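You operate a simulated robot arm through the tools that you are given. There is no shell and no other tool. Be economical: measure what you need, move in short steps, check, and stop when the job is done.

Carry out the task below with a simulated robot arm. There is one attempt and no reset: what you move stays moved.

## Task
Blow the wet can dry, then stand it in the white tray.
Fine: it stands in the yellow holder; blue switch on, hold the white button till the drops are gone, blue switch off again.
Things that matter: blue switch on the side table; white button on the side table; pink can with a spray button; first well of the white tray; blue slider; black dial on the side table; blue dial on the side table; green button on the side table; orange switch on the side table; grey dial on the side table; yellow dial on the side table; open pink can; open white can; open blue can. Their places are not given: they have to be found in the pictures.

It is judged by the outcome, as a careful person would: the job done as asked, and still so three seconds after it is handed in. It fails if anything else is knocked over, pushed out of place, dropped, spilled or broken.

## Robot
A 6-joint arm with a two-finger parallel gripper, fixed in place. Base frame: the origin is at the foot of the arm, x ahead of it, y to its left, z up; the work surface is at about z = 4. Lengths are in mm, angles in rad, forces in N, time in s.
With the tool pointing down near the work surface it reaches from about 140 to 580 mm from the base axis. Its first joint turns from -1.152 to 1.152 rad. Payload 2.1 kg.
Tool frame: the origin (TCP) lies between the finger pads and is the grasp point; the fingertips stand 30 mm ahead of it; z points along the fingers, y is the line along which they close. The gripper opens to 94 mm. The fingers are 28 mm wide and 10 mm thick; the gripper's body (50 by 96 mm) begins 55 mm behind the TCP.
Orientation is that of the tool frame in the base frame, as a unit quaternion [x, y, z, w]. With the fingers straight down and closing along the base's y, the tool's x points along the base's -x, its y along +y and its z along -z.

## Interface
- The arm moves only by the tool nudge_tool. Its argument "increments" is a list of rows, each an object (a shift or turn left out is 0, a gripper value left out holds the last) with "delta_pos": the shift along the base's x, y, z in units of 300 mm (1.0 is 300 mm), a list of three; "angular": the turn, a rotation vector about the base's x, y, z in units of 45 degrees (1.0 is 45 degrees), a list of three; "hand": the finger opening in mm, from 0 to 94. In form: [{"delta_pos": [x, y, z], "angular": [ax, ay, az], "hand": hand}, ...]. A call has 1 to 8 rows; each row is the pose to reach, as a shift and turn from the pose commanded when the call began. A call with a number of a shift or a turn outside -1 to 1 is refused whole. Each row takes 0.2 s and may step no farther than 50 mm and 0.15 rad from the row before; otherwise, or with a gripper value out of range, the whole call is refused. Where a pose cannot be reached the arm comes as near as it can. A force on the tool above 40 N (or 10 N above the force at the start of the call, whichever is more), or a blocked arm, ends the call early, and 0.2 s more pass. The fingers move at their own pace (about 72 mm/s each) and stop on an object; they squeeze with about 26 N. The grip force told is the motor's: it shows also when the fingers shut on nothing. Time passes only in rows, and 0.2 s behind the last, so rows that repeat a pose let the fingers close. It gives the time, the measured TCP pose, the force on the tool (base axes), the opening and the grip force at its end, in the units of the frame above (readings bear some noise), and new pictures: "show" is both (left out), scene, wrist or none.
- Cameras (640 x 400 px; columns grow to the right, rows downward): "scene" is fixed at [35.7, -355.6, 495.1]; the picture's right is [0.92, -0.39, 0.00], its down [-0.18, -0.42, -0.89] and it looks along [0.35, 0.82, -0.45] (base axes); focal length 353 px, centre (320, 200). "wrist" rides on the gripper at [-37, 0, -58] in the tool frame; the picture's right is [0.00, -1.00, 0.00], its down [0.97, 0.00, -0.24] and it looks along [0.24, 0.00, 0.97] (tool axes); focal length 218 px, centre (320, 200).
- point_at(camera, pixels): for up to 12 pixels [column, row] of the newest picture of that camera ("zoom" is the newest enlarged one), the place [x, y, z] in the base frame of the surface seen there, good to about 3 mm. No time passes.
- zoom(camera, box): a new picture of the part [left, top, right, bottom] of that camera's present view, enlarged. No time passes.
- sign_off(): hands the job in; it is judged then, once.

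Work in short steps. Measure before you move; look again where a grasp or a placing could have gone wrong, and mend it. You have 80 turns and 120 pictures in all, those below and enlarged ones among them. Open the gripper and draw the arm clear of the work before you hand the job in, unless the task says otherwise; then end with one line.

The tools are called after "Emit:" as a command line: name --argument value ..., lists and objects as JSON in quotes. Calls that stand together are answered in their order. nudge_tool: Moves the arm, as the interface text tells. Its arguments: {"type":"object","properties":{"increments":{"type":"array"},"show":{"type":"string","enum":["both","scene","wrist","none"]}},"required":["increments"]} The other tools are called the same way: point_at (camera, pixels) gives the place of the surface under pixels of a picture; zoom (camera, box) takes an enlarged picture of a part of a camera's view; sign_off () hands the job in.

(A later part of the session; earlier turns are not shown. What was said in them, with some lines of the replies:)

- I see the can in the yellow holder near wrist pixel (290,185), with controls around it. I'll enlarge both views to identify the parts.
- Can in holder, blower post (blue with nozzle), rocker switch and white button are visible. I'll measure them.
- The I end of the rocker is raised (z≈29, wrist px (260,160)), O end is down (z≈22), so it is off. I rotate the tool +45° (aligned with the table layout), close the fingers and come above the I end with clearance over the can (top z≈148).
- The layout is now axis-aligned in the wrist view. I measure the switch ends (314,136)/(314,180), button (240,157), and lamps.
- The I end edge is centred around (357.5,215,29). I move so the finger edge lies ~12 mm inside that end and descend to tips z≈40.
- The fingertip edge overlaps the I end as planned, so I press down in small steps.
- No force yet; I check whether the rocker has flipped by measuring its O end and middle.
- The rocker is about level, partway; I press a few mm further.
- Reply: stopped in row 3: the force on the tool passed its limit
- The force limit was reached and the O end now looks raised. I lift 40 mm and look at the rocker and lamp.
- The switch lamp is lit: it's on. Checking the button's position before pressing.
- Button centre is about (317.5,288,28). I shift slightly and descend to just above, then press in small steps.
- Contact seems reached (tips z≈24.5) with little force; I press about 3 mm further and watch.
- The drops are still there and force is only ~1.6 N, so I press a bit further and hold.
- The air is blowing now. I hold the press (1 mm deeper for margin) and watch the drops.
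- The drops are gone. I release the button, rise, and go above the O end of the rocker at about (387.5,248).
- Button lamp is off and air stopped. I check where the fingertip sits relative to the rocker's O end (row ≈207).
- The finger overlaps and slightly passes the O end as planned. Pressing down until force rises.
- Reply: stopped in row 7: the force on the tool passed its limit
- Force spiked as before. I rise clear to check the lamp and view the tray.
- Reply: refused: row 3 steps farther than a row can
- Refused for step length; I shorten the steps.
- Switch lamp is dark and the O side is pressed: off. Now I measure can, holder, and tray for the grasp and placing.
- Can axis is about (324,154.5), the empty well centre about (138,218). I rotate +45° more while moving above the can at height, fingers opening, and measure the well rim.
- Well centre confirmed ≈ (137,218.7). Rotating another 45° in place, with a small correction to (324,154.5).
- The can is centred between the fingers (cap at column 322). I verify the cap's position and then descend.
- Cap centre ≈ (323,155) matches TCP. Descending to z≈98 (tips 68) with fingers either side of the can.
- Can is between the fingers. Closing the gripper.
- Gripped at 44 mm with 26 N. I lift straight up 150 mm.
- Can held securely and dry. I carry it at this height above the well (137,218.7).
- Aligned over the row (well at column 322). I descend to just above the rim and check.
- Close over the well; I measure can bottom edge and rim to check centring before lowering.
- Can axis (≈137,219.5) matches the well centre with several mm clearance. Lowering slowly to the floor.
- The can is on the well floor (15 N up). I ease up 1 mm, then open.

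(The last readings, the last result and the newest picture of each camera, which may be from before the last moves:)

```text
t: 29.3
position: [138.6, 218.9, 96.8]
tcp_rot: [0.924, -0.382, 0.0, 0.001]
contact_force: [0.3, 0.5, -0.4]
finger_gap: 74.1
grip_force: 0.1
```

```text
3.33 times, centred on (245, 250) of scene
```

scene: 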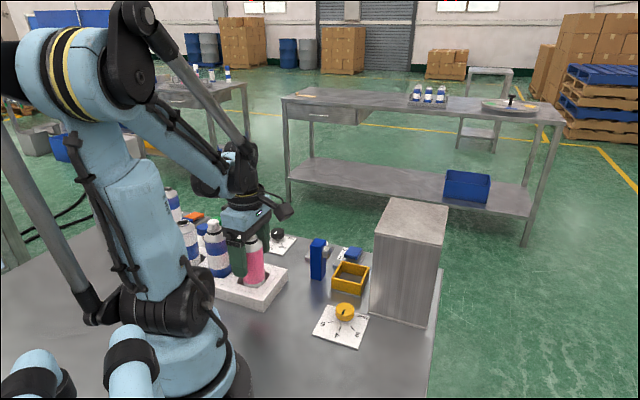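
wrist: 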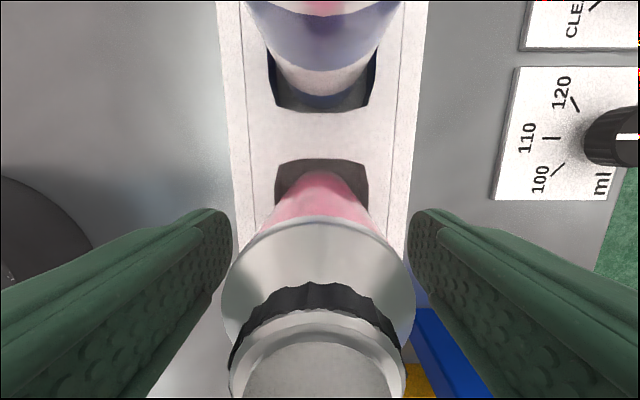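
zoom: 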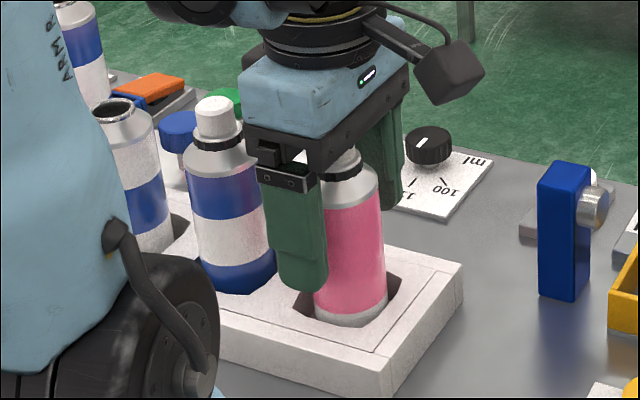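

The can stands free in the well. I rise straight up clear of it, then draw away.

Emit:
nudge_tool --increments '[{"delta_pos": [0, 0, 0.1]}, {"delta_pos": [0, 0, 0.22]}, {"delta_pos": [0, 0, 0.36]}, {"delta_pos": [0, 0, 0.48]}, {"delta_pos": [0.1, -0.05, 0.52]}, {"delta_pos": [0.22, -0.1, 0.55]}, {"delta_pos": [0.34, -0.1, 0.58]}, {"delta_pos": [0.34, -0.1, 0.58]}]'

Emit:
zoom --camera "scene" --box '[140, 180, 400, 340]'

```text
t: 31.1
position: [239.9, 188.0, 271.3]
tcp_rot: [0.924, -0.383, -0.001, 0.002]
contact_force: [-0.6, -0.5, 0.2]
finger_gap: 73.9
grip_force: 0.1
```

scene: 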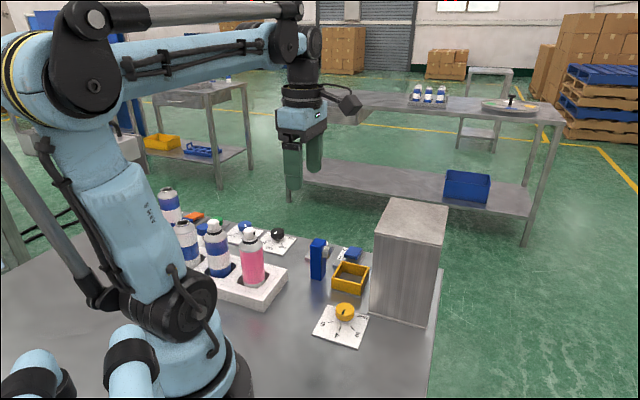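
wrist: 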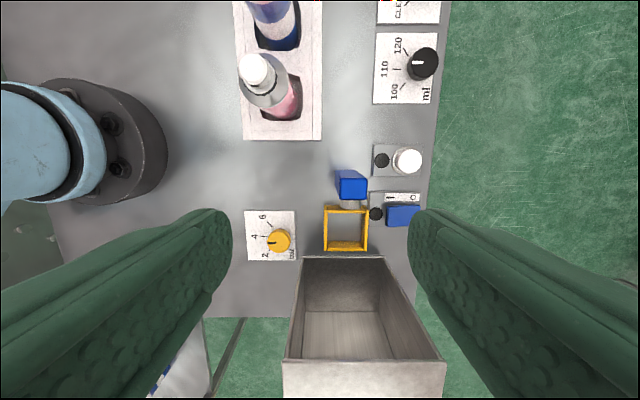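

```text
2.46 times, centred on (270, 260) of scene
```

zoom: 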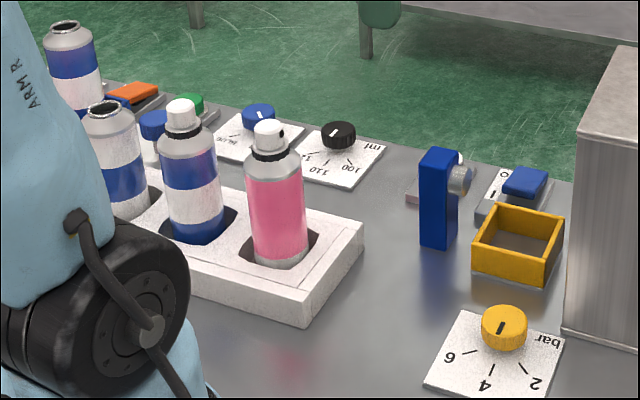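

The can stands upright and dry in the tray's first well, the switch is off with its lamp dark, and nothing else has moved. Handing in.

Emit:
sign_off

```text
The job is handed in.
```

The pink can was blown dry and now stands upright in the first well of the white tray. The blue switch is off again, the gripper is open, and the arm is clear.
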